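You operate a simulated robot arm through the tools that you are given. There is no shell and no other tool. Be economical: measure what you need, move in short steps, check, and stop when the job is done.

The job below is to be done with a simulated two-armed robot. You get a single attempt, and the scene is never put back.

Task
Clear the single machine's mushroom stop, then set up and trace the diamonds design, threads 2 and 3.
Fine: pull the mushroom stop out and press reset; key the threads in that order; don't start.

Only the result counts: the job must be done as asked and must still hold three seconds after the hand-in. Knocking over, shifting, dropping, spilling or breaking anything else fails it.

Robot
Two 7-joint arms with two-finger parallel grippers on one trunk, on a base that drives. Base frame: it is fixed to the floor where the robot stands at the start and does not move with it; the origin is under the middle of the robot, x ahead of it, y to its left, z up; the surface under the hand at the start is at about z = 750. Lengths are in mm, angles in rad, forces in N, time in s.
The left shoulder is at the start at [70, 155, 1322], the right one opposite. With the tool pointing down near the work surface each hand reaches from about 100 to 820 mm from the robot's upright axis, wherever it stands, measured 20 degrees to its own side. Places, roughly: mushroom stop under the small panel [500, 0, 1100]; single machine [1000, 100, 1000]; speed dial of the small panel [500, 0, 1300]; switch of the single head [700, 200, 1300]. Payload 3.43 kg a hand.
Tool frame (each hand has its own): the origin (TCP) lies between the finger pads and is the grasp point; the fingertips stand 34 mm ahead of it; z points along the fingers, y is the line along which they close. Largest opening 128 mm; finger width 24, thickness 12; the body of the gripper, 48 by 130 mm, starts 96 mm behind the TCP.
Orientation is that of the tool frame in the base frame, as [roll, pitch, yaw] about the fixed x, y, z axes, in that order (R = Rz(yaw) Ry(pitch) Rx(roll)). With the fingers straight down and closing along the base's y, the tool's x points along the base's -x, its y along +y and its z along -z.

Tools
- The arms move only by the tool jog_arm. It takes "left_plan", "right_plan" or both (then of equal length, played together; a hand with none holds still); each is a list that holds one entry, the list of rows, each a list of 6 numbers: the shift along the tool's x, y, z in units of 300 mm (1.0 is 300 mm), then the turn, a rotation vector about the tool's x, y, z in units of 90 degrees (1.0 is 90 degrees). In form: [[[x, y, z, rx, ry, rz], ...]]. A call has 1 to 20 rows; each row is the pose to reach, as a shift and turn from the pose commanded when the call began, along the tool's axes at that moment. "left_fingers" and "right_fingers" are, for a hand that has rows, the finger opening in cm, from 0 to 12.8, set as the call begins (left out, the last holds). A call with a number of a shift or a turn outside -1 to 1 is refused whole. Each row takes 0.2 s and may step no farther than 50 mm and 0.15 rad from the row before; otherwise, or with a gripper value out of range, the whole call is refused. Where a pose cannot be reached the arm comes as near as it can. A force on the tool above 40 N (or 10 N above the force at the start of the call, whichever is more), or a blocked arm, ends the call early, and 0.2 s more pass. The fingers move at their own pace (about 153 mm/s each) and stop on an object; they squeeze with about 41 N. The grip force told is the motor's: it shows also when the fingers shut on nothing. Time passes only in rows, and 0.2 s behind the last, so rows that repeat a pose let the fingers close. The reply holds the time, the measured pose of the TCP, the force on the tool along the base axes, the opening and the grip force, in the units named above and with some noise, with the torque about the TCP (base axes, N m) and any sound that the robot's microphone picked up, and new pictures: "show" is both (left out), scene, wrist or none (wrist: the cameras of the hands that moved).
- Cameras (640 x 400 px; columns grow to the right, rows downward): "scene" is now at [137.9, 16.8, 1558]; the picture's right is [0.31, -0.95, -0.01], its down [-0.45, -0.14, -0.88] and it looks along [0.84, 0.27, -0.47] (base axes); focal length 214 px, centre (320, 200). "left" rides on the left gripper at [76, 11, -160] in its tool frame; the picture's right is [-0.15, 0.99, 0.00], its down [-0.88, -0.13, -0.46] and it looks along [-0.45, -0.07, 0.89] (tool axes); focal length 234 px, centre (320, 200). "right" rides on the right gripper at [76, -11, -160] in its tool frame; the picture's right is [0.15, 0.99, 0.00], its down [-0.88, 0.13, -0.46] and it looks along [-0.45, 0.07, 0.89] (tool axes); focal length 234 px, centre (320, 200). There is no depth. A picture from a camera that has moved, and an enlarged one, comes with that camera's place and axes in the base frame and with its lens.
- raise_lower(by): slides the trunk up (or, below 0, down) by that many mm; the arms and the scene camera ride with it, the base frame stays. It gives what a move gives, with no picture.
- base_move(legs): drives the robot by 1 to 6 legs, each [ahead, left, turn to the left] in mm, mm and rad, along the robot's own axes; the way and the turn of a leg run together, so that a leg with both is an arc; at most 1500 mm and 3.142 rad a leg. The arms and the cameras ride along, it lands a little off, and it stops where it bumps. It gives what a move gives, and a new picture of the scene camera.
- pan_tilt(pan, tilt): turns the head with the scene camera to pan (to the left, within 1.501 rad either way) and tilt (down, from -0.506 to 1.204), counted from straight ahead of the robot. It gives what a move gives, and a new picture of the scene camera.
- close_up(camera, box): a new picture of the part [left, top, right, bottom] of that camera's present view, enlarged. It takes no simulated time.
- job_done(): hands the job in; it is judged then, once.

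Work in short steps. Places have to be worked out from the pictures, the camera data and where the tool is seen: move nearer, look again, correct. Check each grasp and each placing, and mend what went wrong. You have 120 turns and 260 pictures in all, those below and enlarged ones among them. Open the grippers and draw the arms clear of the work before you hand the job in, unless the task says otherwise; then end with one line.

The tools are called after "Request:" as name(argument=value, ...) on one line, values as JSON. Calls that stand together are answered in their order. jog_arm: Moves the arms, as the interface text tells. Its arguments: {"type":"object","properties":{"left_plan":{"type":"array","items":{"type":"array","items":{"type":"array","items":{"type":"number"}}}},"left_fingers":{"type":"number"},"right_plan":{"type":"array","items":{"type":"array","items":{"type":"array","items":{"type":"number"}}}},"right_fingers":{"type":"number"},"show":{"type":"string","enum":["both","scene","wrist","none"]}},"required":[]} The other tools are called the same way: raise_lower (by) slides the trunk up or down; base_move (legs) drives the base; pan_tilt (pan, tilt) turns the head that bears the scene camera; close_up (camera, box) takes an enlarged picture of a part of a camera's view; job_done () hands the job in.

At the start:

```text
time: 0.0
left_ee_pos: [521.0, 384.8, 1517.3]
left_ee_rot: [3.14, -0.001, -3.14]
left_wrist_force: [-0.6, -0.2, -0.2]
left_torque: [0.01, -0.01, -0.01]
left_width: 127.6
left_finger_force: 0.1
right_ee_pos: [354.0, -71.6, 1461.2]
right_ee_rot: [3.14, 0.001, 3.141]
right_wrist_force: [-0.7, -0.3, -0.2]
right_torque: [-0.03, 0.01, -0.03]
right_width: 128.2
right_finger_force: 0.0
trunk travel left (down, up): [-800.0, 140.0]
robot x, y, heading: [-1.6, -0.6, 0.002]
head pan, tilt: [0.314, 0.496]
```

scene: 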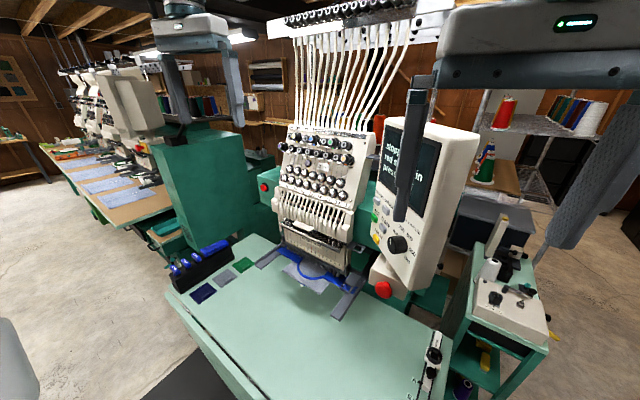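
right: 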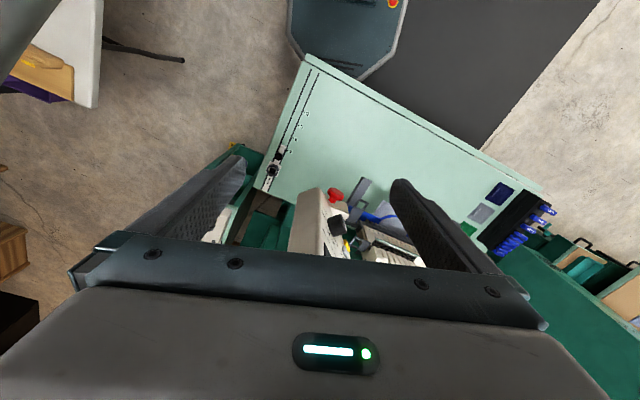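
left: 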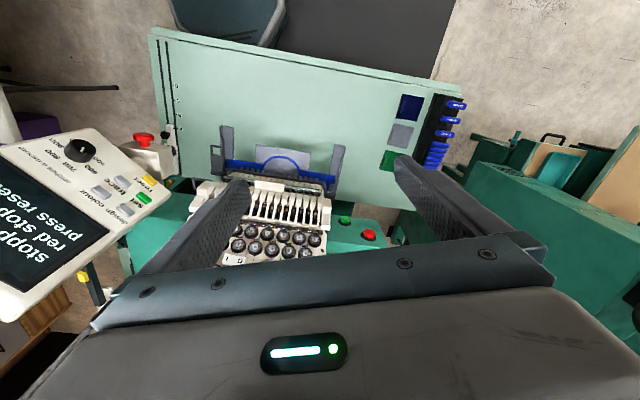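

The panel shows a stop message; I look at it and the mushroom more closely.

Request:
close_up(camera="scene", box=[340, 110, 500, 310])

Request:
close_up(camera="left", box=[0, 110, 200, 310])

Request:
close_up(camera="scene", box=[260, 110, 400, 220])

```text
2.00 times, centred on (420, 210) of scene
camera zoom: at [137.9, 16.8, 1558.0], right [0.31, -0.95, -0.01], down [-0.45, -0.14, -0.88], along [0.84, 0.27, -0.47], focal length 429 px, centre (120, 180)
```

zoom: 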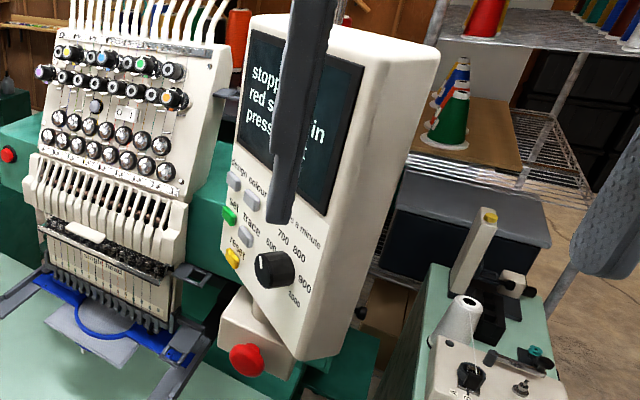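

```text
2.00 times, centred on (100, 210) of left
camera zoom: at [445.2, 395.5, 1676.0], right [0.15, 0.99, 0.0], down [0.88, -0.13, 0.46], along [0.45, -0.07, -0.89], focal length 468 px, centre (760, 180)
```

zoom: 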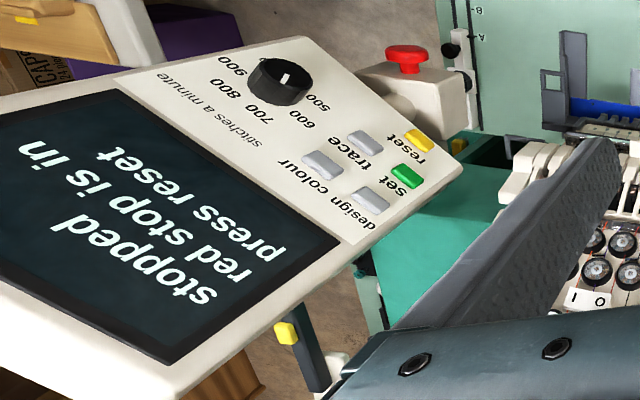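

```text
3.64 times, centred on (330, 165) of scene
camera zoom: at [137.9, 16.8, 1558.0], right [0.31, -0.95, -0.01], down [-0.45, -0.14, -0.88], along [0.84, 0.27, -0.47], focal length 780 px, centre (284, 327)
```

zoom: 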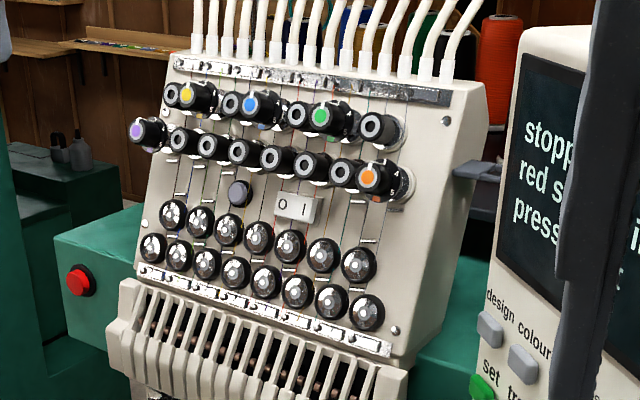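

Triangulating the two views, the mushroom sits at about [502, -17, 1144]. The buttons are on a vertical panel: reset [576, 14, 1225], set [594, 26, 1273], trace [555, 4, 1273], design [592, 26, 1321], colour [556, 3, 1320]. The panel normal is about (-0.54, 0.84, 0). I back the base up for elbow room.

Request:
base_move(legs=[[-150, 0, 0]])

```text
time: 1.4
left_ee_pos: [375.9, 388.9, 1513.8]
left_ee_rot: [-3.138, -0.003, 3.138]
left_wrist_force: [0.7, -0.1, -0.2]
left_torque: [-0.01, 0.08, 0.01]
left_width: 127.9
left_finger_force: 0.0
right_ee_pos: [205.5, -66.5, 1460.3]
right_ee_rot: [-3.139, -0.003, 3.135]
right_wrist_force: [0.0, 0.2, 0.9]
right_torque: [0.02, -0.01, 0.01]
right_width: 128.0
right_finger_force: 0.2
trunk travel left (down, up): [-800.0, 140.0]
robot x, y, heading: [-151.1, 4.9, -0.006]
head pan, tilt: [0.314, 0.496]
camera scene: at [-9.6, 16.1, 1557.6], right [0.3, -0.95, -0.01], down [-0.46, -0.14, -0.88], along [0.84, 0.27, -0.48], focal length 214 px, centre (320, 200)
```

scene: 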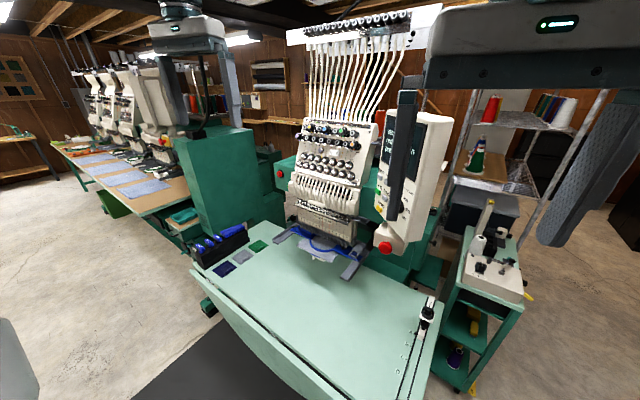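

Now I pitch the right hand forward and bring it in front of the mushroom, with the camera beneath.

Request:
jog_arm(right_plan=[[[-0.03, 0.007, 0.08, 0, -0.083, 0], [-0.06, 0.015, 0.16, 0, -0.167, 0], [-0.1, 0.022, 0.24, 0, -0.25, 0], [-0.13, 0.03, 0.32, 0, -0.333, 0], [-0.16, 0.037, 0.4, 0, -0.417, 0], [-0.19, 0.044, 0.48, 0, -0.5, 0], [-0.22, 0.051, 0.56, 0, -0.583, 0], [-0.25, 0.058, 0.64, 0, -0.667, 0], [-0.28, 0.066, 0.72, 0, -0.75, 0], [-0.31, 0.073, 0.8, 0, -0.833, 0], [-0.35, 0.08, 0.87, 0, -0.917, 0], [-0.383, 0.088, 0.933, 0, -1, 0]]], right_fingers=9)

```text
time: 4.0
left_ee_pos: [373.6, 394.5, 1513.8]
left_ee_rot: [-3.136, -0.002, 3.136]
left_wrist_force: [0.9, -0.8, 1.0]
left_torque: [0.06, 0.01, 0.0]
left_width: 128.0
left_finger_force: 0.0
right_ee_pos: [368.1, -38.1, 1204.7]
right_ee_rot: [2.23, 1.555, 2.206]
right_wrist_force: [0.3, -0.5, -0.8]
right_torque: [0.01, 0.0, 0.03]
right_width: 89.8
right_finger_force: 0.0
right hand out of reach, approached as far as the arm can: row 6, 7, 8, 9, 10, 11, 12
trunk travel left (down, up): [-800.0, 140.0]
robot x, y, heading: [-154.1, -0.5, -0.007]
head pan, tilt: [0.314, 0.496]
camera scene: at [-11.9, 13.7, 1557.9], right [0.3, -0.95, -0.01], down [-0.45, -0.14, -0.88], along [0.84, 0.27, -0.47], focal length 214 px, centre (320, 200)
camera right: at [208.2, -45.8, 1129.9], right [0.02, 0.99, -0.13], down [-0.44, 0.13, 0.89], along [0.9, 0.04, 0.44], focal length 234 px, centre (320, 200)
```

scene: 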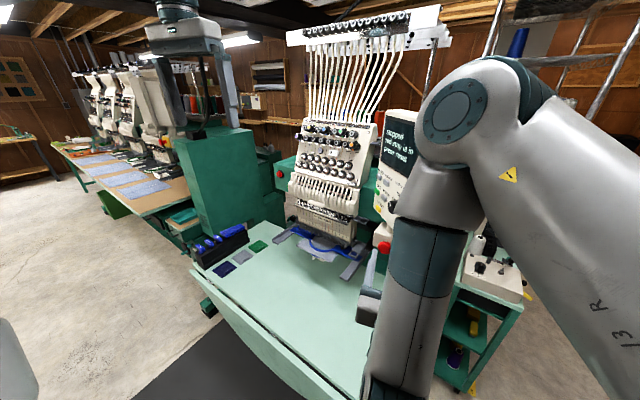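
right: 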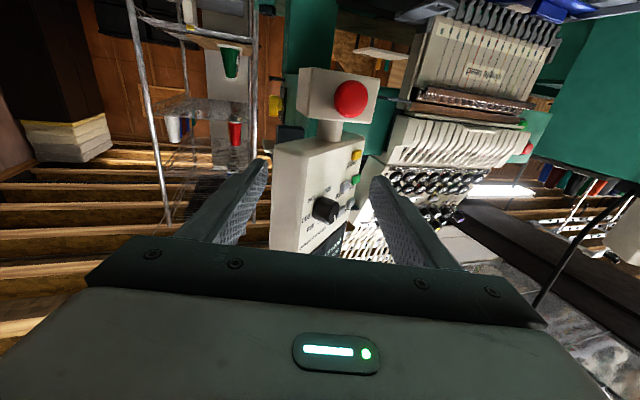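

The mushroom box is in view; I zoom to find the knob's axis.

Request:
close_up(camera="right", box=[260, 40, 420, 240])

Request:
close_up(camera="scene", box=[360, 200, 420, 270])

Request:
close_up(camera="left", box=[60, 60, 220, 260])

```text
2.00 times, centred on (340, 140) of right
camera zoom: at [208.2, -45.8, 1129.9], right [0.02, 0.99, -0.13], down [-0.44, 0.13, 0.89], along [0.9, 0.04, 0.44], focal length 468 px, centre (280, 320)
```

zoom: 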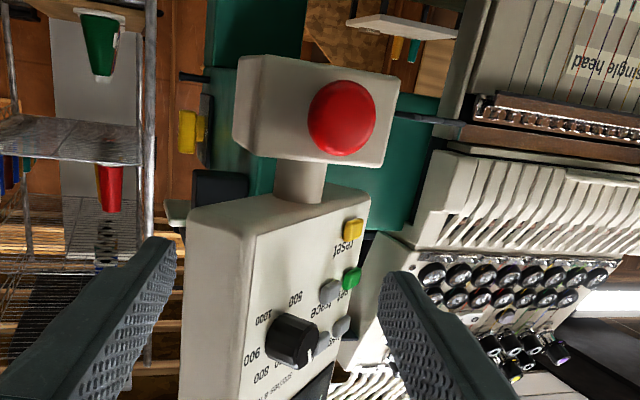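

```text
5.71 times, centred on (390, 235) of scene
camera zoom: at [-11.9, 13.7, 1557.9], right [0.3, -0.95, -0.01], down [-0.45, -0.14, -0.88], along [0.84, 0.27, -0.47], focal length 1226 px, centre (-80, 0)
```

zoom: 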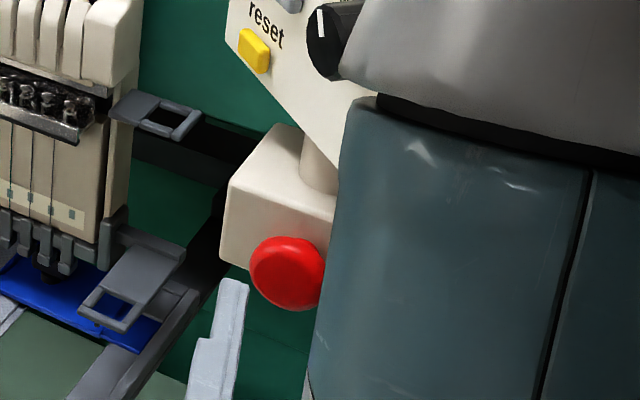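

```text
2.00 times, centred on (140, 160) of left
camera zoom: at [297.9, 406.9, 1672.1], right [0.15, 0.99, -0.01], down [0.88, -0.13, 0.46], along [0.45, -0.08, -0.89], focal length 468 px, centre (680, 280)
```

zoom: 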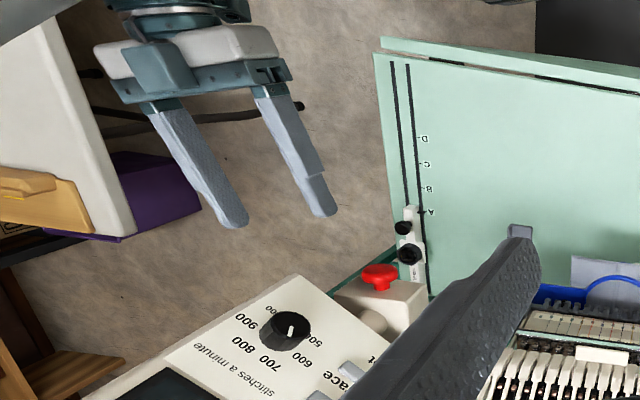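

The knob seems to point about 17° off the robot's x axis (toward -x, +y), with a head about 39 mm wide. I yaw the right hand to match and line up about 100 mm short of it.

Request:
jog_arm(right_plan=[[[0.05, 0.04, 0.03, 0.047, 0, 0], [0.1, 0.083, 0.063, 0.095, 0, 0], [0.15, 0.125, 0.095, 0.142, 0, 0], [0.203, 0.167, 0.127, 0.19, 0, 0]]], right_fingers=7.5)

```text
time: 5.0
left_ee_pos: [373.3, 399.5, 1512.3]
left_ee_rot: [-3.131, -0.002, 3.136]
left_wrist_force: [0.0, -0.8, -0.4]
left_torque: [-0.07, 0.06, 0.0]
left_width: 128.1
left_finger_force: 0.0
right_ee_pos: [422.1, 15.4, 1145.8]
right_ee_rot: [-1.748, 1.56, -2.051]
right_wrist_force: [-0.3, -0.1, -0.7]
right_torque: [-0.01, 0.01, 0.01]
right_width: 74.7
right_finger_force: 0.0
right hand out of reach, approached as far as the arm can: row 1, 2, 3, 4
trunk travel left (down, up): [-800.0, 140.0]
robot x, y, heading: [-153.0, -1.0, -0.001]
head pan, tilt: [0.314, 0.496]
camera scene: at [-11.8, 17.7, 1557.9], right [0.3, -0.95, -0.01], down [-0.45, -0.14, -0.88], along [0.84, 0.27, -0.47], focal length 214 px, centre (320, 200)
camera right: at [266.0, 50.7, 1070.8], right [0.3, 0.94, -0.16], down [-0.39, 0.27, 0.88], along [0.87, -0.2, 0.45], focal length 234 px, centre (320, 200)
```

scene: 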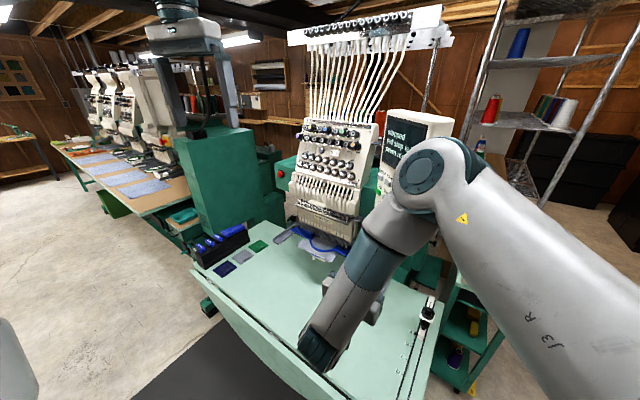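
right: 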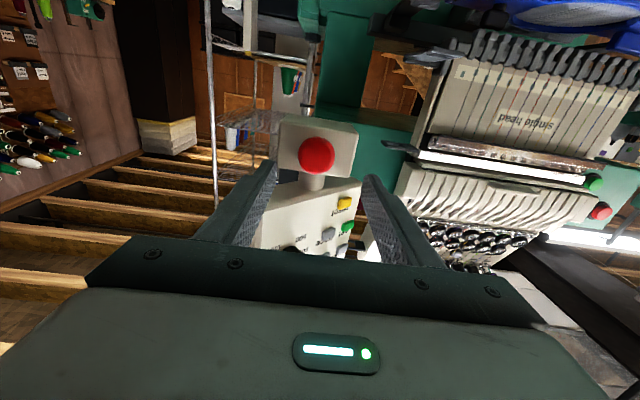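

The hand is nearly on axis, and the mushroom is about 86 mm ahead and 6 mm to -y of the tool. I zoom in to check the box face orientation.

Request:
close_up(camera="right", box=[240, 90, 400, 190])

Request:
close_up(camera="left", box=[100, 80, 200, 230])

```text
4.00 times, centred on (320, 140) of right
camera zoom: at [266.0, 50.7, 1070.8], right [0.3, 0.94, -0.16], down [-0.39, 0.27, 0.88], along [0.87, -0.2, 0.45], focal length 937 px, centre (320, 440)
```

zoom: 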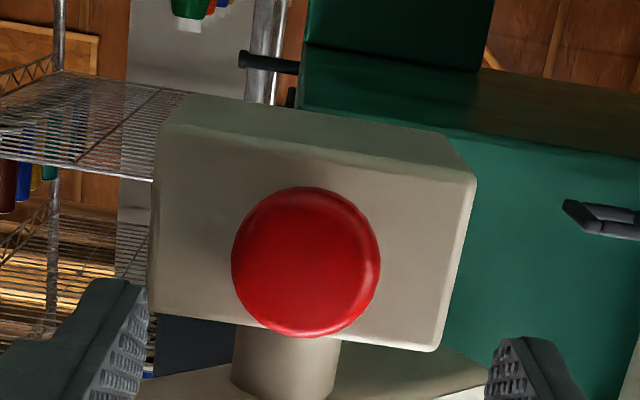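

```text
2.67 times, centred on (150, 155) of left
camera zoom: at [297.9, 411.5, 1670.8], right [0.15, 0.99, -0.01], down [0.88, -0.13, 0.46], along [0.45, -0.08, -0.89], focal length 624 px, centre (773, 320)
```

zoom: 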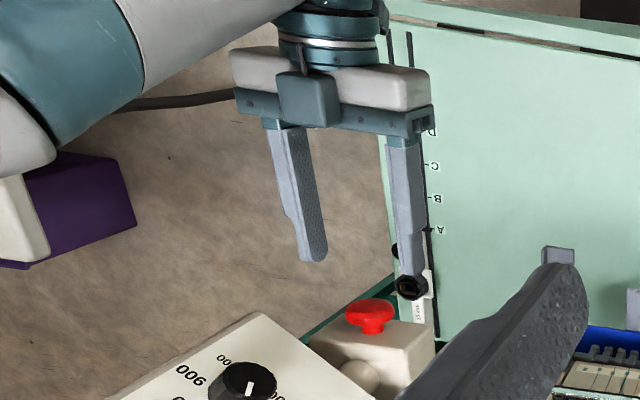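

The box face is square to the tool, and the head stands about 28 mm off it. I advance 60 mm with a 6 mm sideways correction.

Request:
jog_arm(right_plan=[[[0.01, -0.02, 0.07, 0, 0, 0], [0.01, -0.02, 0.14, 0, 0, 0], [0.01, -0.02, 0.2, 0, 0, 0]]])

Request:
close_up(camera="left", box=[100, 80, 200, 230])

```text
time: 5.8
left_ee_pos: [371.4, 398.3, 1513.2]
left_ee_rot: [-3.133, -0.001, 3.135]
left_wrist_force: [-0.7, -0.6, -0.8]
left_torque: [-0.01, -0.02, 0.03]
left_width: 127.9
left_finger_force: 0.1
right_ee_pos: [476.2, -10.3, 1143.2]
right_ee_rot: [-1.305, 1.562, -1.608]
right_wrist_force: [0.1, -0.8, -0.3]
right_torque: [0.01, 0.03, 0.01]
right_width: 74.9
right_finger_force: 0.0
trunk travel left (down, up): [-800.0, 140.0]
robot x, y, heading: [-153.0, -1.2, -0.006]
head pan, tilt: [0.314, 0.496]
camera scene: at [-12.8, 16.3, 1558.0], right [0.3, -0.95, -0.01], down [-0.45, -0.14, -0.88], along [0.84, 0.27, -0.47], focal length 214 px, centre (320, 200)
camera right: at [321.1, 25.0, 1067.4], right [0.3, 0.94, -0.15], down [-0.4, 0.27, 0.88], along [0.87, -0.2, 0.45], focal length 234 px, centre (320, 200)
```

scene: 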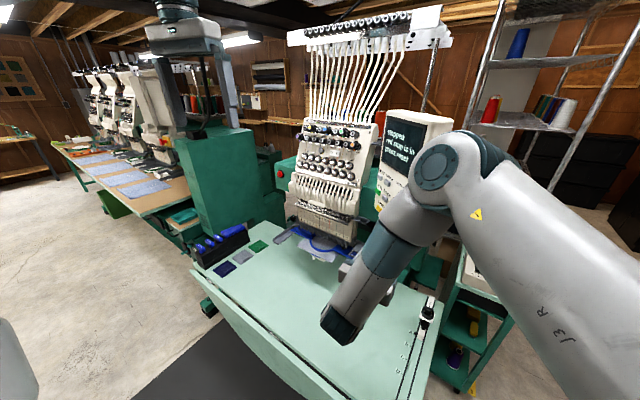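
right: 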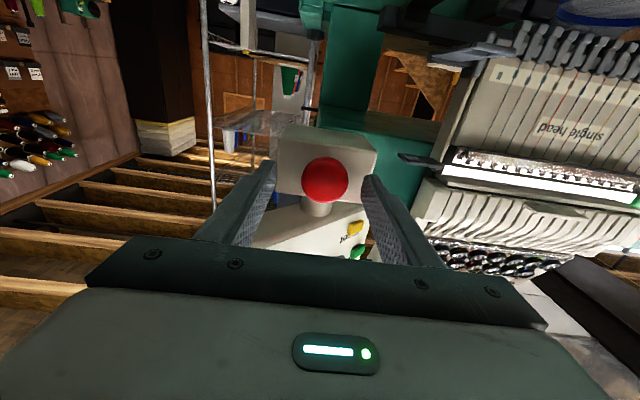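

```text
2.67 times, centred on (150, 155) of left
camera zoom: at [296.8, 410.0, 1671.5], right [0.15, 0.99, -0.01], down [0.88, -0.13, 0.46], along [0.45, -0.08, -0.89], focal length 624 px, centre (773, 320)
```

zoom: 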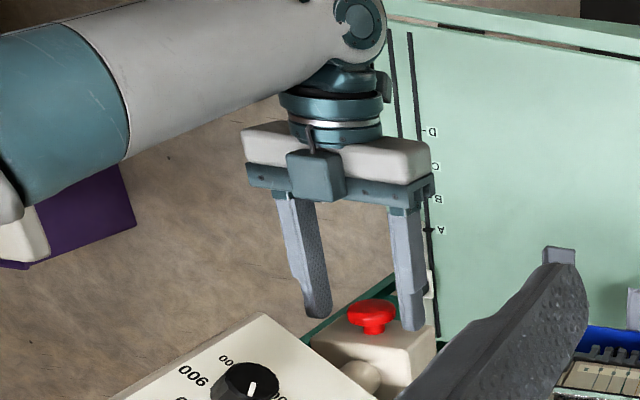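

The tips straddle the head. I advance 8 mm and close on it.

Request:
jog_arm(right_plan=[[[0, 0.004, 0.027, 0, 0, 0], [0, 0.004, 0.027, 0, 0, 0]]], show="none")

Request:
jog_arm(right_plan=[[[0, 0, 0, 0, 0, 0], [0, 0, 0, 0, 0, 0], [0, 0, 0, 0, 0, 0]]], right_fingers=0, show="wrist")

Request:
close_up(camera="left", box=[100, 80, 200, 230])

```text
time: 6.4
left_ee_pos: [372.1, 397.4, 1513.1]
left_ee_rot: [-3.134, 0.001, 3.137]
left_wrist_force: [0.2, -0.6, 0.5]
left_torque: [-0.02, -0.01, 0.0]
left_width: 127.9
left_finger_force: 0.1
right_ee_pos: [482.8, -11.0, 1143.4]
right_ee_rot: [-1.366, 1.561, -1.672]
right_wrist_force: [-0.2, -0.1, -0.8]
right_torque: [-0.01, 0.01, 0.0]
right_width: 74.9
right_finger_force: 0.2
trunk travel left (down, up): [-800.0, 140.0]
robot x, y, heading: [-148.4, 0.6, -0.007]
head pan, tilt: [0.314, 0.496]
```

```text
time: 7.2
left_ee_pos: [373.1, 399.0, 1512.3]
left_ee_rot: [-3.132, -0.002, 3.136]
left_wrist_force: [-0.5, -0.2, 0.0]
left_torque: [-0.01, 0.03, 0.01]
left_width: 127.8
left_finger_force: 0.2
right_ee_pos: [483.4, -8.8, 1143.9]
right_ee_rot: [-1.314, 1.561, -1.617]
right_wrist_force: [5.2, 9.9, 3.0]
right_torque: [0.08, 0.0, 0.34]
right_width: 38.8
right_finger_force: 45.0
trunk travel left (down, up): [-800.0, 140.0]
robot x, y, heading: [-153.2, 3.6, -0.003]
head pan, tilt: [0.314, 0.496]
camera right: at [327.5, 26.5, 1066.4], right [0.29, 0.94, -0.16], down [-0.4, 0.27, 0.88], along [0.87, -0.2, 0.45], focal length 234 px, centre (320, 200)
```

right: 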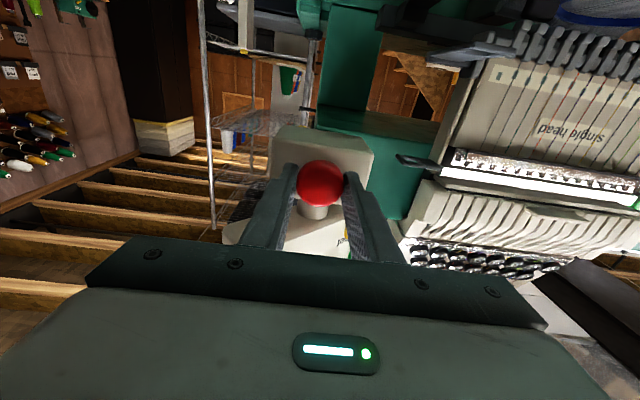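

```text
2.67 times, centred on (150, 155) of left
camera zoom: at [297.3, 412.8, 1670.7], right [0.15, 0.99, -0.01], down [0.88, -0.13, 0.46], along [0.45, -0.08, -0.89], focal length 624 px, centre (773, 320)
```

zoom: 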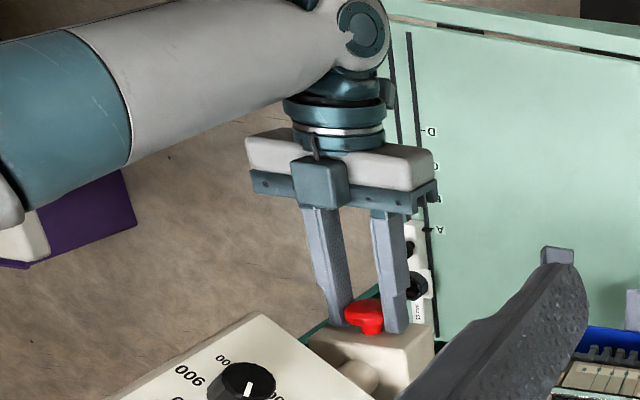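

The grip holds at 38.8 mm, which matches the head. I pull straight back slowly.

Request:
jog_arm(right_plan=[[[0, 0, -0.012, 0, 0, 0], [0, 0, -0.024, 0, 0, 0], [0, 0, -0.036, 0, 0, 0], [0, 0, -0.048, 0, 0, 0]]], show="wrist")

Request:
close_up(camera="left", box=[0, 80, 200, 280])

```text
time: 8.2
left_ee_pos: [378.8, 399.2, 1509.8]
left_ee_rot: [-3.131, -0.003, 3.137]
left_wrist_force: [0.5, -1.0, 0.4]
left_torque: [-0.01, -0.01, 0.03]
left_width: 127.9
left_finger_force: 0.0
right_ee_pos: [476.0, -5.4, 1142.2]
right_ee_rot: [-1.406, 1.559, -1.711]
right_wrist_force: [29.0, 9.6, 5.2]
right_torque: [-0.13, -0.2, 0.22]
right_width: 38.4
right_finger_force: 45.1
trunk travel left (down, up): [-800.0, 140.0]
robot x, y, heading: [-146.1, 1.5, -0.003]
head pan, tilt: [0.314, 0.496]
camera right: at [320.3, 29.4, 1066.6], right [0.3, 0.94, -0.16], down [-0.39, 0.27, 0.88], along [0.87, -0.2, 0.45], focal length 234 px, centre (320, 200)
```

right: 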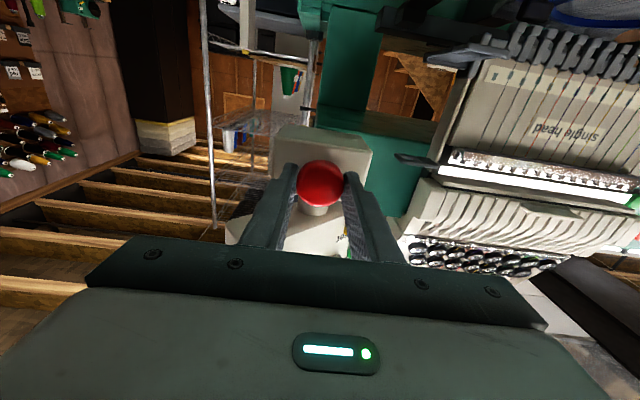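

```text
2.00 times, centred on (100, 180) of left
camera zoom: at [303.6, 412.1, 1669.2], right [0.15, 0.99, -0.01], down [0.88, -0.13, 0.45], along [0.45, -0.08, -0.89], focal length 468 px, centre (760, 240)
```

zoom: 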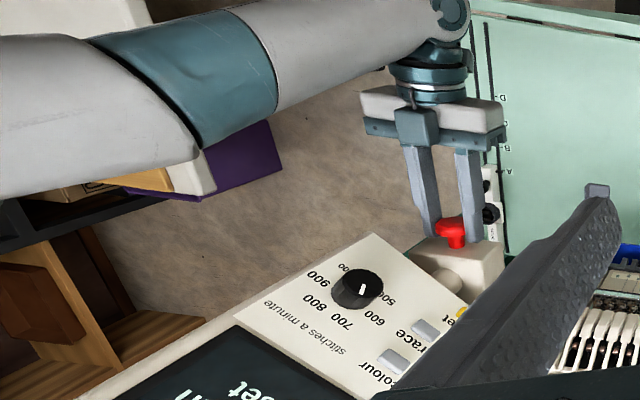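

The resistance is about 30 N and the head has come 7 mm. I pull a bit further and then check the screen.

Request:
jog_arm(right_plan=[[[0, 0, -0.015, 0, 0, 0], [0, 0, -0.03, 0, 0, 0], [0, 0, -0.03, 0, 0, 0]]], show="wrist")

Request:
close_up(camera="scene", box=[360, 90, 460, 230])

```text
time: 9.0
left_ee_pos: [380.0, 398.2, 1509.6]
left_ee_rot: [-3.132, -0.004, 3.135]
left_wrist_force: [-0.6, 0.1, 0.0]
left_torque: [-0.01, -0.01, -0.04]
left_width: 127.9
left_finger_force: 0.1
right_ee_pos: [467.6, -2.9, 1140.8]
right_ee_rot: [-1.728, 1.561, -2.035]
right_wrist_force: [38.2, 2.8, 5.4]
right_torque: [-0.18, -0.21, 0.33]
right_width: 38.5
right_finger_force: 44.8
trunk travel left (down, up): [-800.0, 140.0]
robot x, y, heading: [-151.9, 1.6, -0.001]
head pan, tilt: [0.314, 0.496]
camera right: at [312.0, 31.9, 1065.6], right [0.3, 0.94, -0.16], down [-0.39, 0.27, 0.88], along [0.87, -0.2, 0.45], focal length 234 px, centre (320, 200)
```

right: 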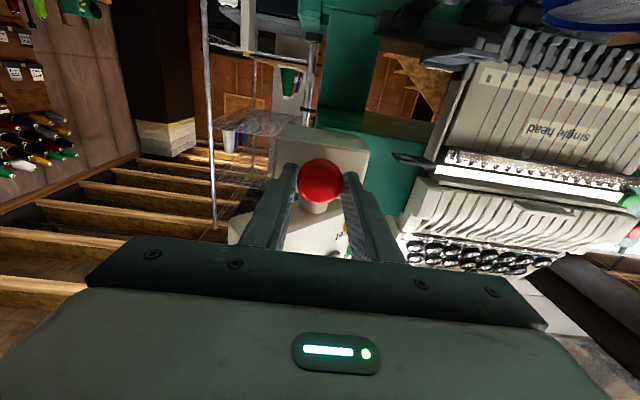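

```text
2.86 times, centred on (410, 160) of scene
camera zoom: at [-5.2, 17.3, 1557.2], right [0.3, -0.95, -0.01], down [-0.46, -0.14, -0.88], along [0.84, 0.27, -0.48], focal length 613 px, centre (63, 314)
```

zoom: 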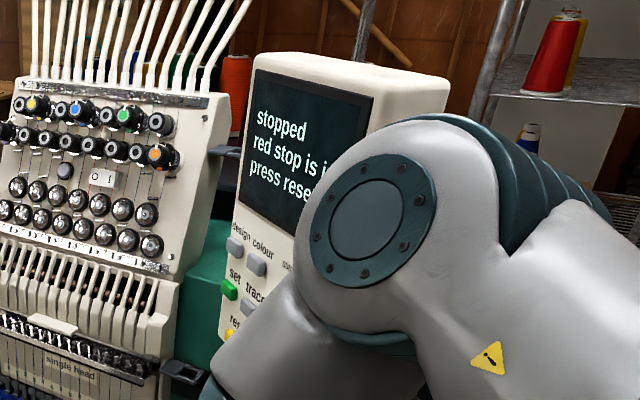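

The screen is unchanged. I check from the left camera whether the head has come out.

Request:
close_up(camera="left", box=[100, 130, 180, 230])

Request:
close_up(camera="right", box=[240, 110, 400, 270])

```text
4.00 times, centred on (140, 180) of left
camera zoom: at [305.0, 411.0, 1668.9], right [0.15, 0.99, -0.01], down [0.88, -0.13, 0.45], along [0.45, -0.08, -0.89], focal length 937 px, centre (1040, 280)
```

zoom: 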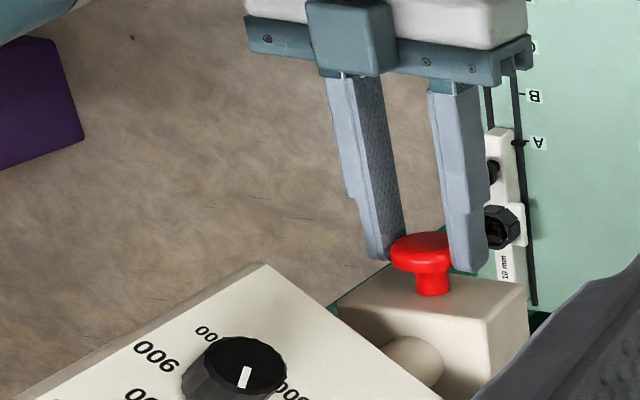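

```text
2.50 times, centred on (320, 190) of right
camera zoom: at [312.0, 31.9, 1065.6], right [0.3, 0.94, -0.16], down [-0.39, 0.27, 0.88], along [0.87, -0.2, 0.45], focal length 585 px, centre (320, 225)
```

zoom: 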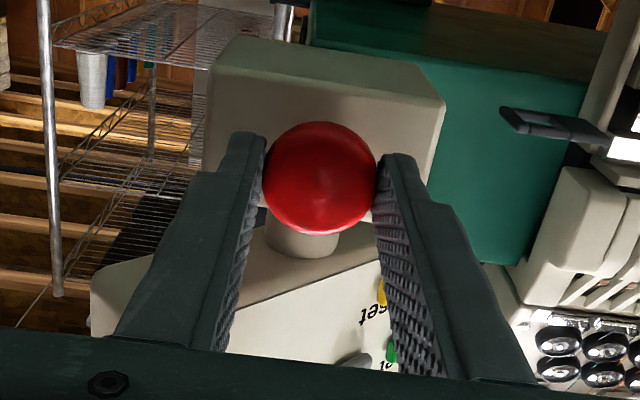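

The stem has clearly grown. I pull a little more to see if there is an end stop or a click.

Request:
jog_arm(right_plan=[[[0, 0, -0.015, 0, 0, 0], [0, 0, -0.03, 0, 0, 0], [0, 0, -0.03, 0, 0, 0]]], show="none")

Request:
close_up(camera="left", box=[100, 130, 180, 230])

Request:
close_up(camera="scene", box=[360, 90, 460, 230])

```text
time: 9.8
left_ee_pos: [372.3, 396.7, 1511.8]
left_ee_rot: [-3.133, -0.002, 3.135]
left_wrist_force: [0.0, -0.1, -0.2]
left_torque: [-0.02, 0.03, 0.0]
left_width: 127.9
left_finger_force: 0.0
right_ee_pos: [452.6, -1.5, 1141.6]
right_ee_rot: [-1.631, 1.56, -1.937]
right_wrist_force: [0.4, -0.2, -0.5]
right_torque: [0.02, 0.01, -0.02]
right_width: 0.1
right_finger_force: 32.6
trunk travel left (down, up): [-800.0, 140.0]
robot x, y, heading: [-146.1, 1.7, -0.006]
head pan, tilt: [0.314, 0.496]
```

```text
4.00 times, centred on (140, 180) of left
camera zoom: at [297.0, 409.7, 1671.2], right [0.15, 0.99, -0.01], down [0.88, -0.13, 0.46], along [0.45, -0.08, -0.89], focal length 937 px, centre (1040, 280)
```

zoom: 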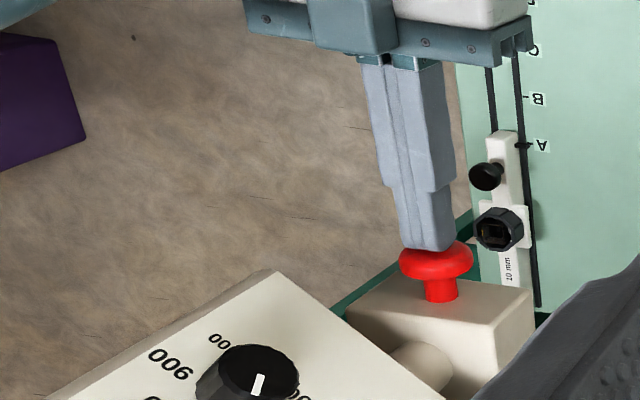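

```text
2.86 times, centred on (410, 160) of scene
camera zoom: at [-12.8, 16.1, 1557.9], right [0.3, -0.95, -0.01], down [-0.45, -0.14, -0.88], along [0.84, 0.27, -0.47], focal length 613 px, centre (63, 314)
```

zoom: 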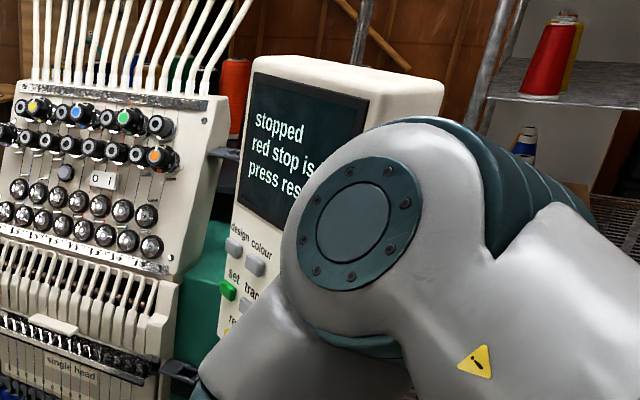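

The fingers slid off at the end stop and the knob stays out. I withdraw the right arm back and to the right so the screen is visible.

Request:
jog_arm(right_plan=[[[0, 0, -0.1, 0, 0, 0], [0, 0, -0.18, 0, 0, 0], [0, -0.12, -0.2, 0, 0, 0], [0, -0.26, -0.2, 0, 0, 0], [0, -0.4, -0.2, 0, 0, 0], [0, -0.55, -0.2, 0, 0, 0], [0, -0.7, -0.2, 0, 0, 0], [0, -0.85, -0.2, 0, 0, 0], [0, -1, -0.2, 0, 0, 0]]], show="scene")

Request:
close_up(camera="scene", box=[360, 90, 460, 260])

```text
time: 11.8
left_ee_pos: [371.1, 398.5, 1513.4]
left_ee_rot: [-3.133, 0.001, 3.136]
left_wrist_force: [-0.3, 0.0, 0.1]
left_torque: [-0.01, -0.02, 0.03]
left_width: 127.8
left_finger_force: 0.2
right_ee_pos: [350.1, -118.8, 1193.9]
right_ee_rot: [-2.759, 1.553, -3.078]
right_wrist_force: [1.0, 0.2, 0.6]
right_torque: [-0.02, -0.01, 0.02]
right_width: 0.0
right_finger_force: 32.8
right hand out of reach, approached as far as the arm can: row 2, 3, 4, 5, 6, 7, 8, 9
trunk travel left (down, up): [-800.0, 140.0]
robot x, y, heading: [-149.8, -3.4, -0.004]
head pan, tilt: [0.314, 0.496]
camera scene: at [-13.2, 16.2, 1558.0], right [0.3, -0.95, -0.01], down [-0.45, -0.14, -0.88], along [0.84, 0.27, -0.47], focal length 214 px, centre (320, 200)
```

scene: 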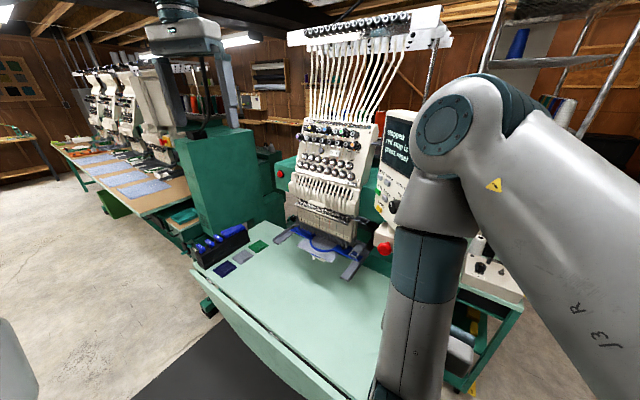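

```text
2.35 times, centred on (410, 175) of scene
camera zoom: at [-13.2, 16.2, 1558.0], right [0.3, -0.95, -0.01], down [-0.45, -0.14, -0.88], along [0.84, 0.27, -0.47], focal length 505 px, centre (108, 259)
```

zoom: 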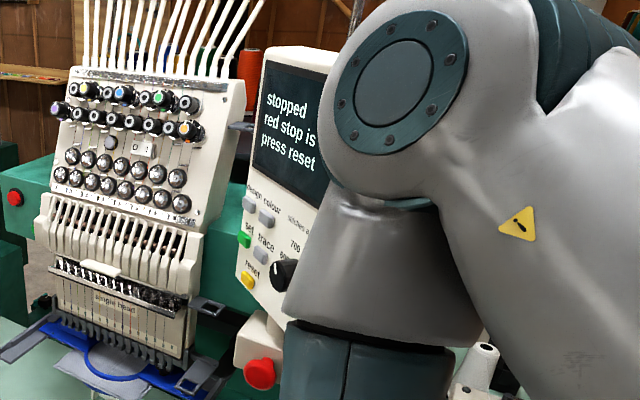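

The right arm still occludes the panel, so I turn it tool-down and move it further right.

Request:
jog_arm(right_plan=[[[-0.03, -0.08, 0, 0, 0.085, 0], [-0.06, -0.16, 0, 0, 0.17, 0], [-0.09, -0.24, 0, 0, 0.255, 0], [-0.12, -0.32, 0, 0, 0.34, 0], [-0.15, -0.4, 0, 0, 0.425, 0], [-0.18, -0.48, -0.03, 0, 0.51, 0], [-0.21, -0.56, -0.06, 0, 0.595, 0], [-0.24, -0.64, -0.09, 0, 0.68, 0], [-0.27, -0.72, -0.12, 0, 0.765, 0], [-0.3, -0.8, -0.15, 0, 0.85, 0], [-0.33, -0.88, -0.18, 0, 0.93, 0], [-0.36, -0.95, -0.2, 0, 1, 0]]], show="scene")

Request:
close_up(camera="scene", box=[360, 90, 460, 260])

```text
time: 14.4
left_ee_pos: [372.7, 395.9, 1513.6]
left_ee_rot: [-3.134, 0.0, 3.135]
left_wrist_force: [0.1, -0.2, -0.2]
left_torque: [0.01, 0.0, -0.03]
left_width: 127.9
left_finger_force: 0.2
right_ee_pos: [215.1, -368.4, 1301.1]
right_ee_rot: [-3.135, 0.0, 2.839]
right_wrist_force: [0.7, -0.4, 0.1]
right_torque: [0.03, 0.0, 0.0]
right_width: 0.0
right_finger_force: 33.1
right hand out of reach, approached as far as the arm can: row 1, 2, 3, 4, 5, 6, 7, 8
trunk travel left (down, up): [-800.0, 140.0]
robot x, y, heading: [-151.5, 0.6, -0.007]
head pan, tilt: [0.314, 0.496]
camera scene: at [-12.8, 14.7, 1558.0], right [0.3, -0.95, -0.01], down [-0.45, -0.14, -0.88], along [0.84, 0.27, -0.47], focal length 214 px, centre (320, 200)
```

scene: 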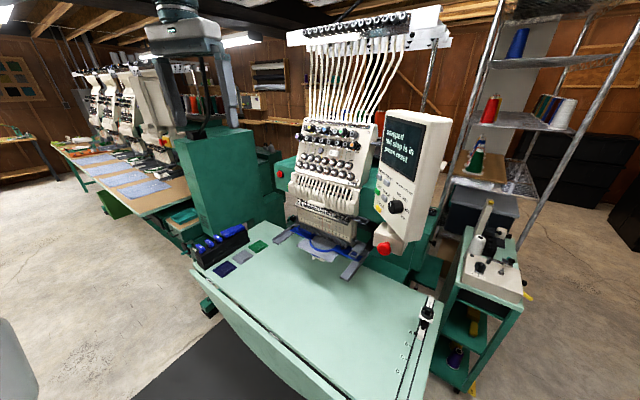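

```text
2.35 times, centred on (410, 175) of scene
camera zoom: at [-12.8, 14.7, 1558.0], right [0.3, -0.95, -0.01], down [-0.45, -0.14, -0.88], along [0.84, 0.27, -0.47], focal length 505 px, centre (108, 259)
```

zoom: 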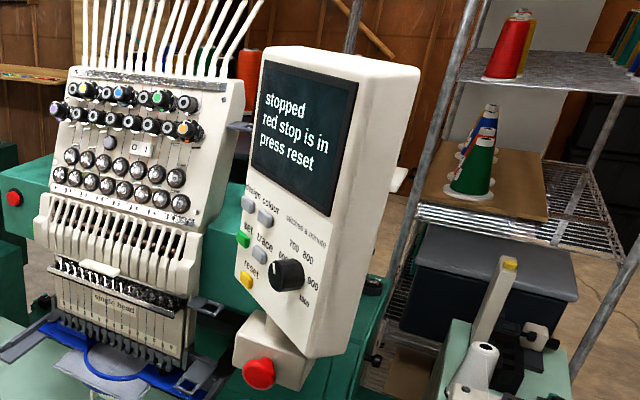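

The screen still says the stop is in, possibly until reset. I compare the knob with its starting look.

Request:
close_up(camera="left", box=[100, 130, 180, 230])

Request:
close_up(camera="scene", box=[360, 200, 420, 270])

```text
4.00 times, centred on (140, 180) of left
camera zoom: at [296.9, 408.5, 1671.9], right [0.15, 0.99, -0.01], down [0.88, -0.13, 0.46], along [0.45, -0.08, -0.89], focal length 937 px, centre (1040, 280)
```

zoom: 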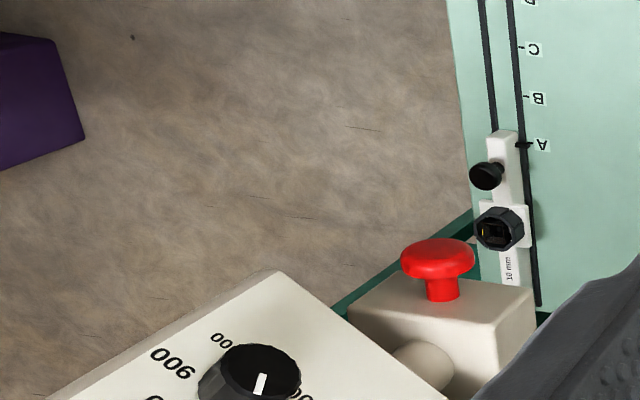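

```text
5.71 times, centred on (390, 235) of scene
camera zoom: at [-12.8, 14.7, 1558.0], right [0.3, -0.95, -0.01], down [-0.45, -0.14, -0.88], along [0.84, 0.27, -0.47], focal length 1226 px, centre (-80, 0)
```

zoom: 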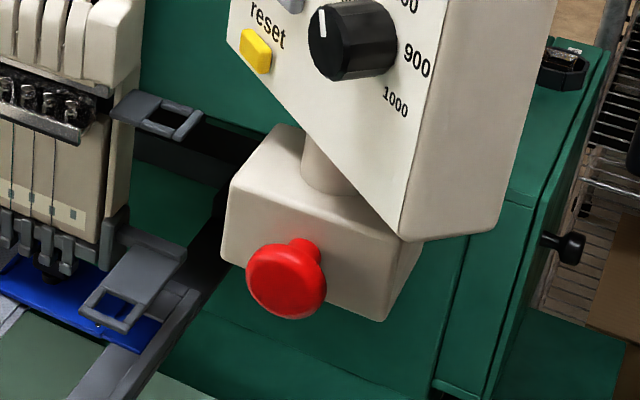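

The knob is out and holding, so the panel message should clear on reset. I bring the left hand, fingers shut, to face the panel at right angles about 180 mm off.

Request:
jog_arm(left_plan=[[[-0.0255, -0.0538, 0.0626, 0.0355, -0.0649, 0.0355], [-0.051, -0.1076, 0.1253, 0.071, -0.1297, 0.071], [-0.0765, -0.1614, 0.1879, 0.1065, -0.1946, 0.1065], [-0.102, -0.2151, 0.2506, 0.142, -0.2594, 0.142], [-0.1275, -0.2689, 0.3132, 0.1775, -0.3243, 0.1775], [-0.153, -0.3227, 0.3759, 0.213, -0.3891, 0.213], [-0.1785, -0.3765, 0.4385, 0.2485, -0.454, 0.2485], [-0.204, -0.4303, 0.5011, 0.284, -0.5189, 0.284], [-0.2295, -0.4841, 0.5638, 0.3195, -0.5837, 0.3195], [-0.255, -0.5379, 0.6264, 0.355, -0.6486, 0.355], [-0.2805, -0.5916, 0.6891, 0.3905, -0.7134, 0.3905], [-0.306, -0.6454, 0.7517, 0.426, -0.7783, 0.426], [-0.3315, -0.6992, 0.8144, 0.4615, -0.8431, 0.4615], [-0.357, -0.753, 0.877, 0.497, -0.908, 0.497]]], left_fingers=0)

```text
time: 17.4
left_ee_pos: [479.8, 165.3, 1251.6]
left_ee_rot: [-0.577, 1.56, -1.585]
left_wrist_force: [0.6, 0.1, -0.3]
left_torque: [0.0, 0.05, -0.04]
left_width: 0.1
left_finger_force: 33.2
right_ee_pos: [219.4, -365.8, 1300.5]
right_ee_rot: [-3.133, -0.001, 2.836]
right_wrist_force: [0.9, -0.5, 0.1]
right_torque: [0.0, 0.04, 0.0]
right_width: 0.1
right_finger_force: 32.7
trunk travel left (down, up): [-800.0, 140.0]
robot x, y, heading: [-149.6, -2.3, -0.003]
head pan, tilt: [0.314, 0.496]
camera scene: at [-10.3, 16.0, 1557.8], right [0.3, -0.95, -0.01], down [-0.45, -0.14, -0.88], along [0.84, 0.27, -0.48], focal length 214 px, centre (320, 200)
camera left: at [404.9, 305.8, 1172.8], right [0.84, 0.53, 0.14], down [-0.35, 0.32, 0.88], along [0.42, -0.78, 0.46], focal length 234 px, centre (320, 200)
```

scene: 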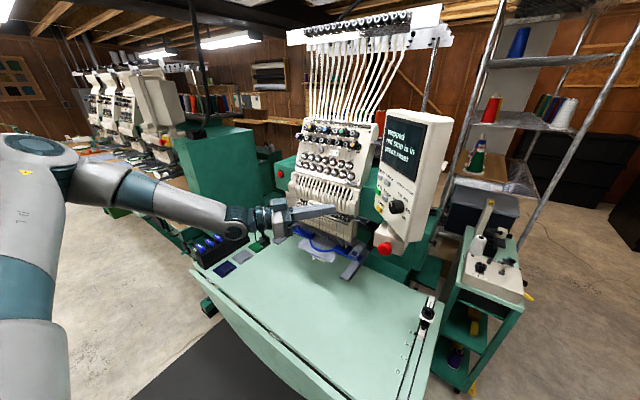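
left: 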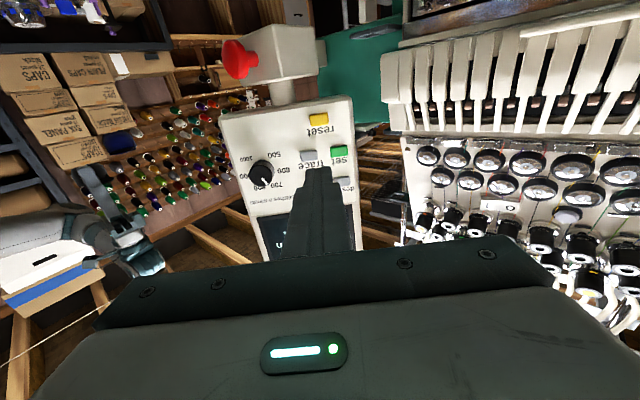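

The left camera confirms the reset position, about 145 mm ahead of the fingertips and 28 mm down. I approach to 20 mm.

Request:
jog_arm(left_plan=[[[0.092, 0.003, 0.0, 0, 0, 0], [0.092, 0.003, 0.14, 0, 0, 0], [0.092, 0.003, 0.28, 0, 0, 0], [0.092, 0.003, 0.417, 0, 0, 0]]])

Request:
close_up(camera="left", box=[240, 100, 400, 260])

Request:
close_up(camera="scene", box=[340, 100, 460, 260])

```text
time: 18.4
left_ee_pos: [548.6, 57.2, 1223.0]
left_ee_rot: [-0.77, 1.563, -1.775]
left_wrist_force: [-0.1, -0.2, 0.0]
left_torque: [0.0, 0.01, 0.02]
left_width: 0.0
left_finger_force: 33.1
right_ee_pos: [217.0, -366.8, 1301.0]
right_ee_rot: [-3.133, 0.0, 2.838]
right_wrist_force: [0.6, -0.4, -1.0]
right_torque: [0.01, 0.06, -0.01]
right_width: 0.0
right_finger_force: 33.4
trunk travel left (down, up): [-800.0, 140.0]
robot x, y, heading: [-146.6, 6.4, -0.007]
head pan, tilt: [0.314, 0.496]
camera scene: at [-11.7, 14.0, 1557.8], right [0.3, -0.95, -0.01], down [-0.45, -0.14, -0.88], along [0.84, 0.27, -0.47], focal length 214 px, centre (320, 200)
camera left: at [472.2, 197.3, 1146.1], right [0.84, 0.53, 0.14], down [-0.35, 0.32, 0.88], along [0.42, -0.78, 0.46], focal length 234 px, centre (320, 200)
```

scene: 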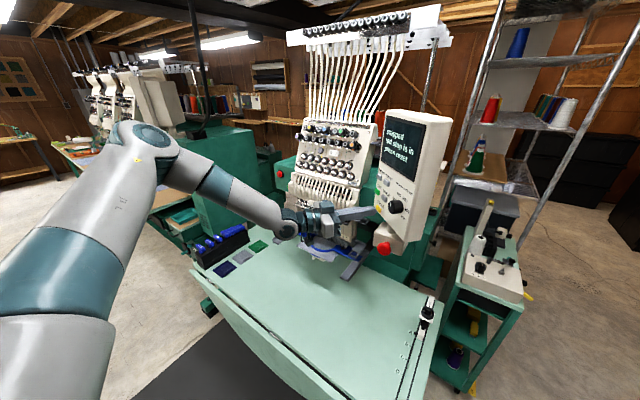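
left: 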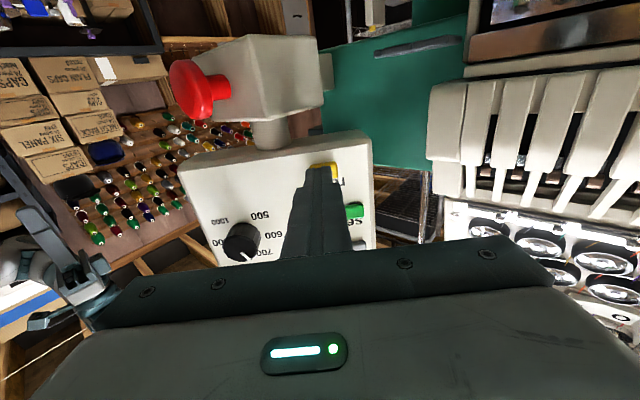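

```text
2.50 times, centred on (320, 180) of left
camera zoom: at [472.2, 197.3, 1146.1], right [0.84, 0.53, 0.14], down [-0.35, 0.32, 0.88], along [0.42, -0.78, 0.46], focal length 585 px, centre (320, 250)
```

zoom: 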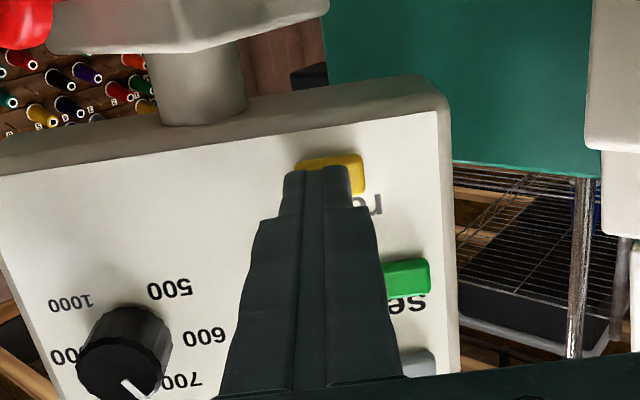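

```text
2.50 times, centred on (400, 180) of scene
camera zoom: at [-11.7, 14.0, 1557.8], right [0.3, -0.95, -0.01], down [-0.45, -0.14, -0.88], along [0.84, 0.27, -0.47], focal length 536 px, centre (120, 250)
```

zoom: 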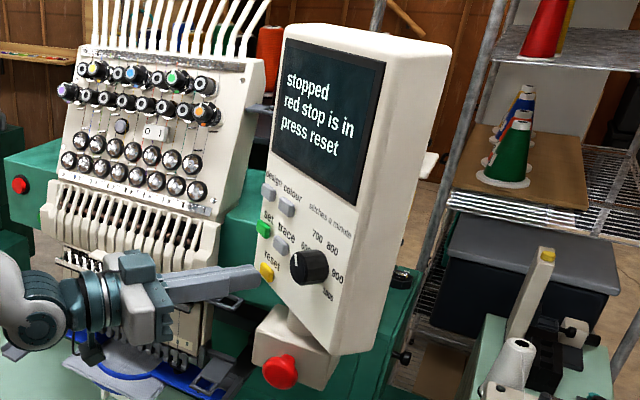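

The tip is about 20 mm from reset and 4 mm left of centre. I correct and press in a single in-out stroke.

Request:
jog_arm(left_plan=[[[0, 0.014, 0.03, 0, 0, 0], [0, 0.014, 0.06, 0, 0, 0], [0, 0.014, 0.07, 0, 0, 0], [0, 0.014, 0.078, 0, 0, 0], [0, 0.014, 0.084, 0, 0, 0]]], show="none")

Request:
close_up(camera="scene", box=[340, 100, 460, 260])

Request:
close_up(camera="left", box=[240, 100, 400, 260])

```text
time: 19.6
left_ee_pos: [556.4, 50.6, 1230.1]
left_ee_rot: [-0.655, 1.56, -1.663]
left_wrist_force: [0.4, 0.0, 0.3]
left_torque: [0.02, 0.01, 0.01]
left_width: 0.3
left_finger_force: 33.2
left hand out of reach, approached as far as the arm can: row 2, 3, 4, 5
right_ee_pos: [216.2, -366.1, 1302.3]
right_ee_rot: [-3.135, 0.003, 2.836]
right_wrist_force: [0.2, -1.1, 0.8]
right_torque: [0.02, 0.01, -0.03]
right_width: 0.0
right_finger_force: 33.0
trunk travel left (down, up): [-800.0, 140.0]
robot x, y, heading: [-151.4, 1.2, -0.01]
head pan, tilt: [0.314, 0.496]
```

```text
2.50 times, centred on (400, 180) of scene
camera zoom: at [-12.8, 16.3, 1558.0], right [0.3, -0.95, -0.01], down [-0.45, -0.14, -0.88], along [0.84, 0.27, -0.47], focal length 536 px, centre (120, 250)
```

zoom: 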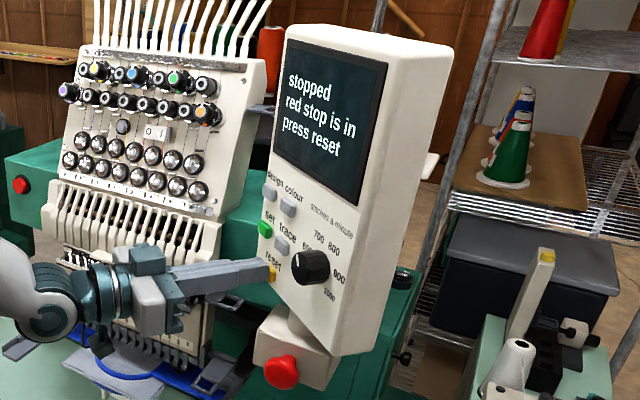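

```text
2.50 times, centred on (320, 180) of left
camera zoom: at [481.1, 189.7, 1152.5], right [0.84, 0.53, 0.14], down [-0.35, 0.32, 0.88], along [0.42, -0.78, 0.46], focal length 585 px, centre (320, 250)
```

zoom: 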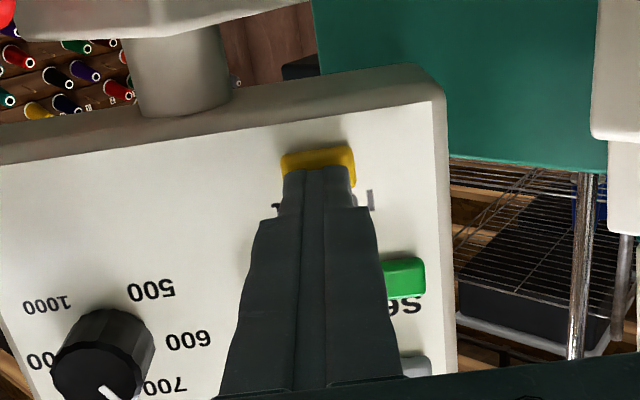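

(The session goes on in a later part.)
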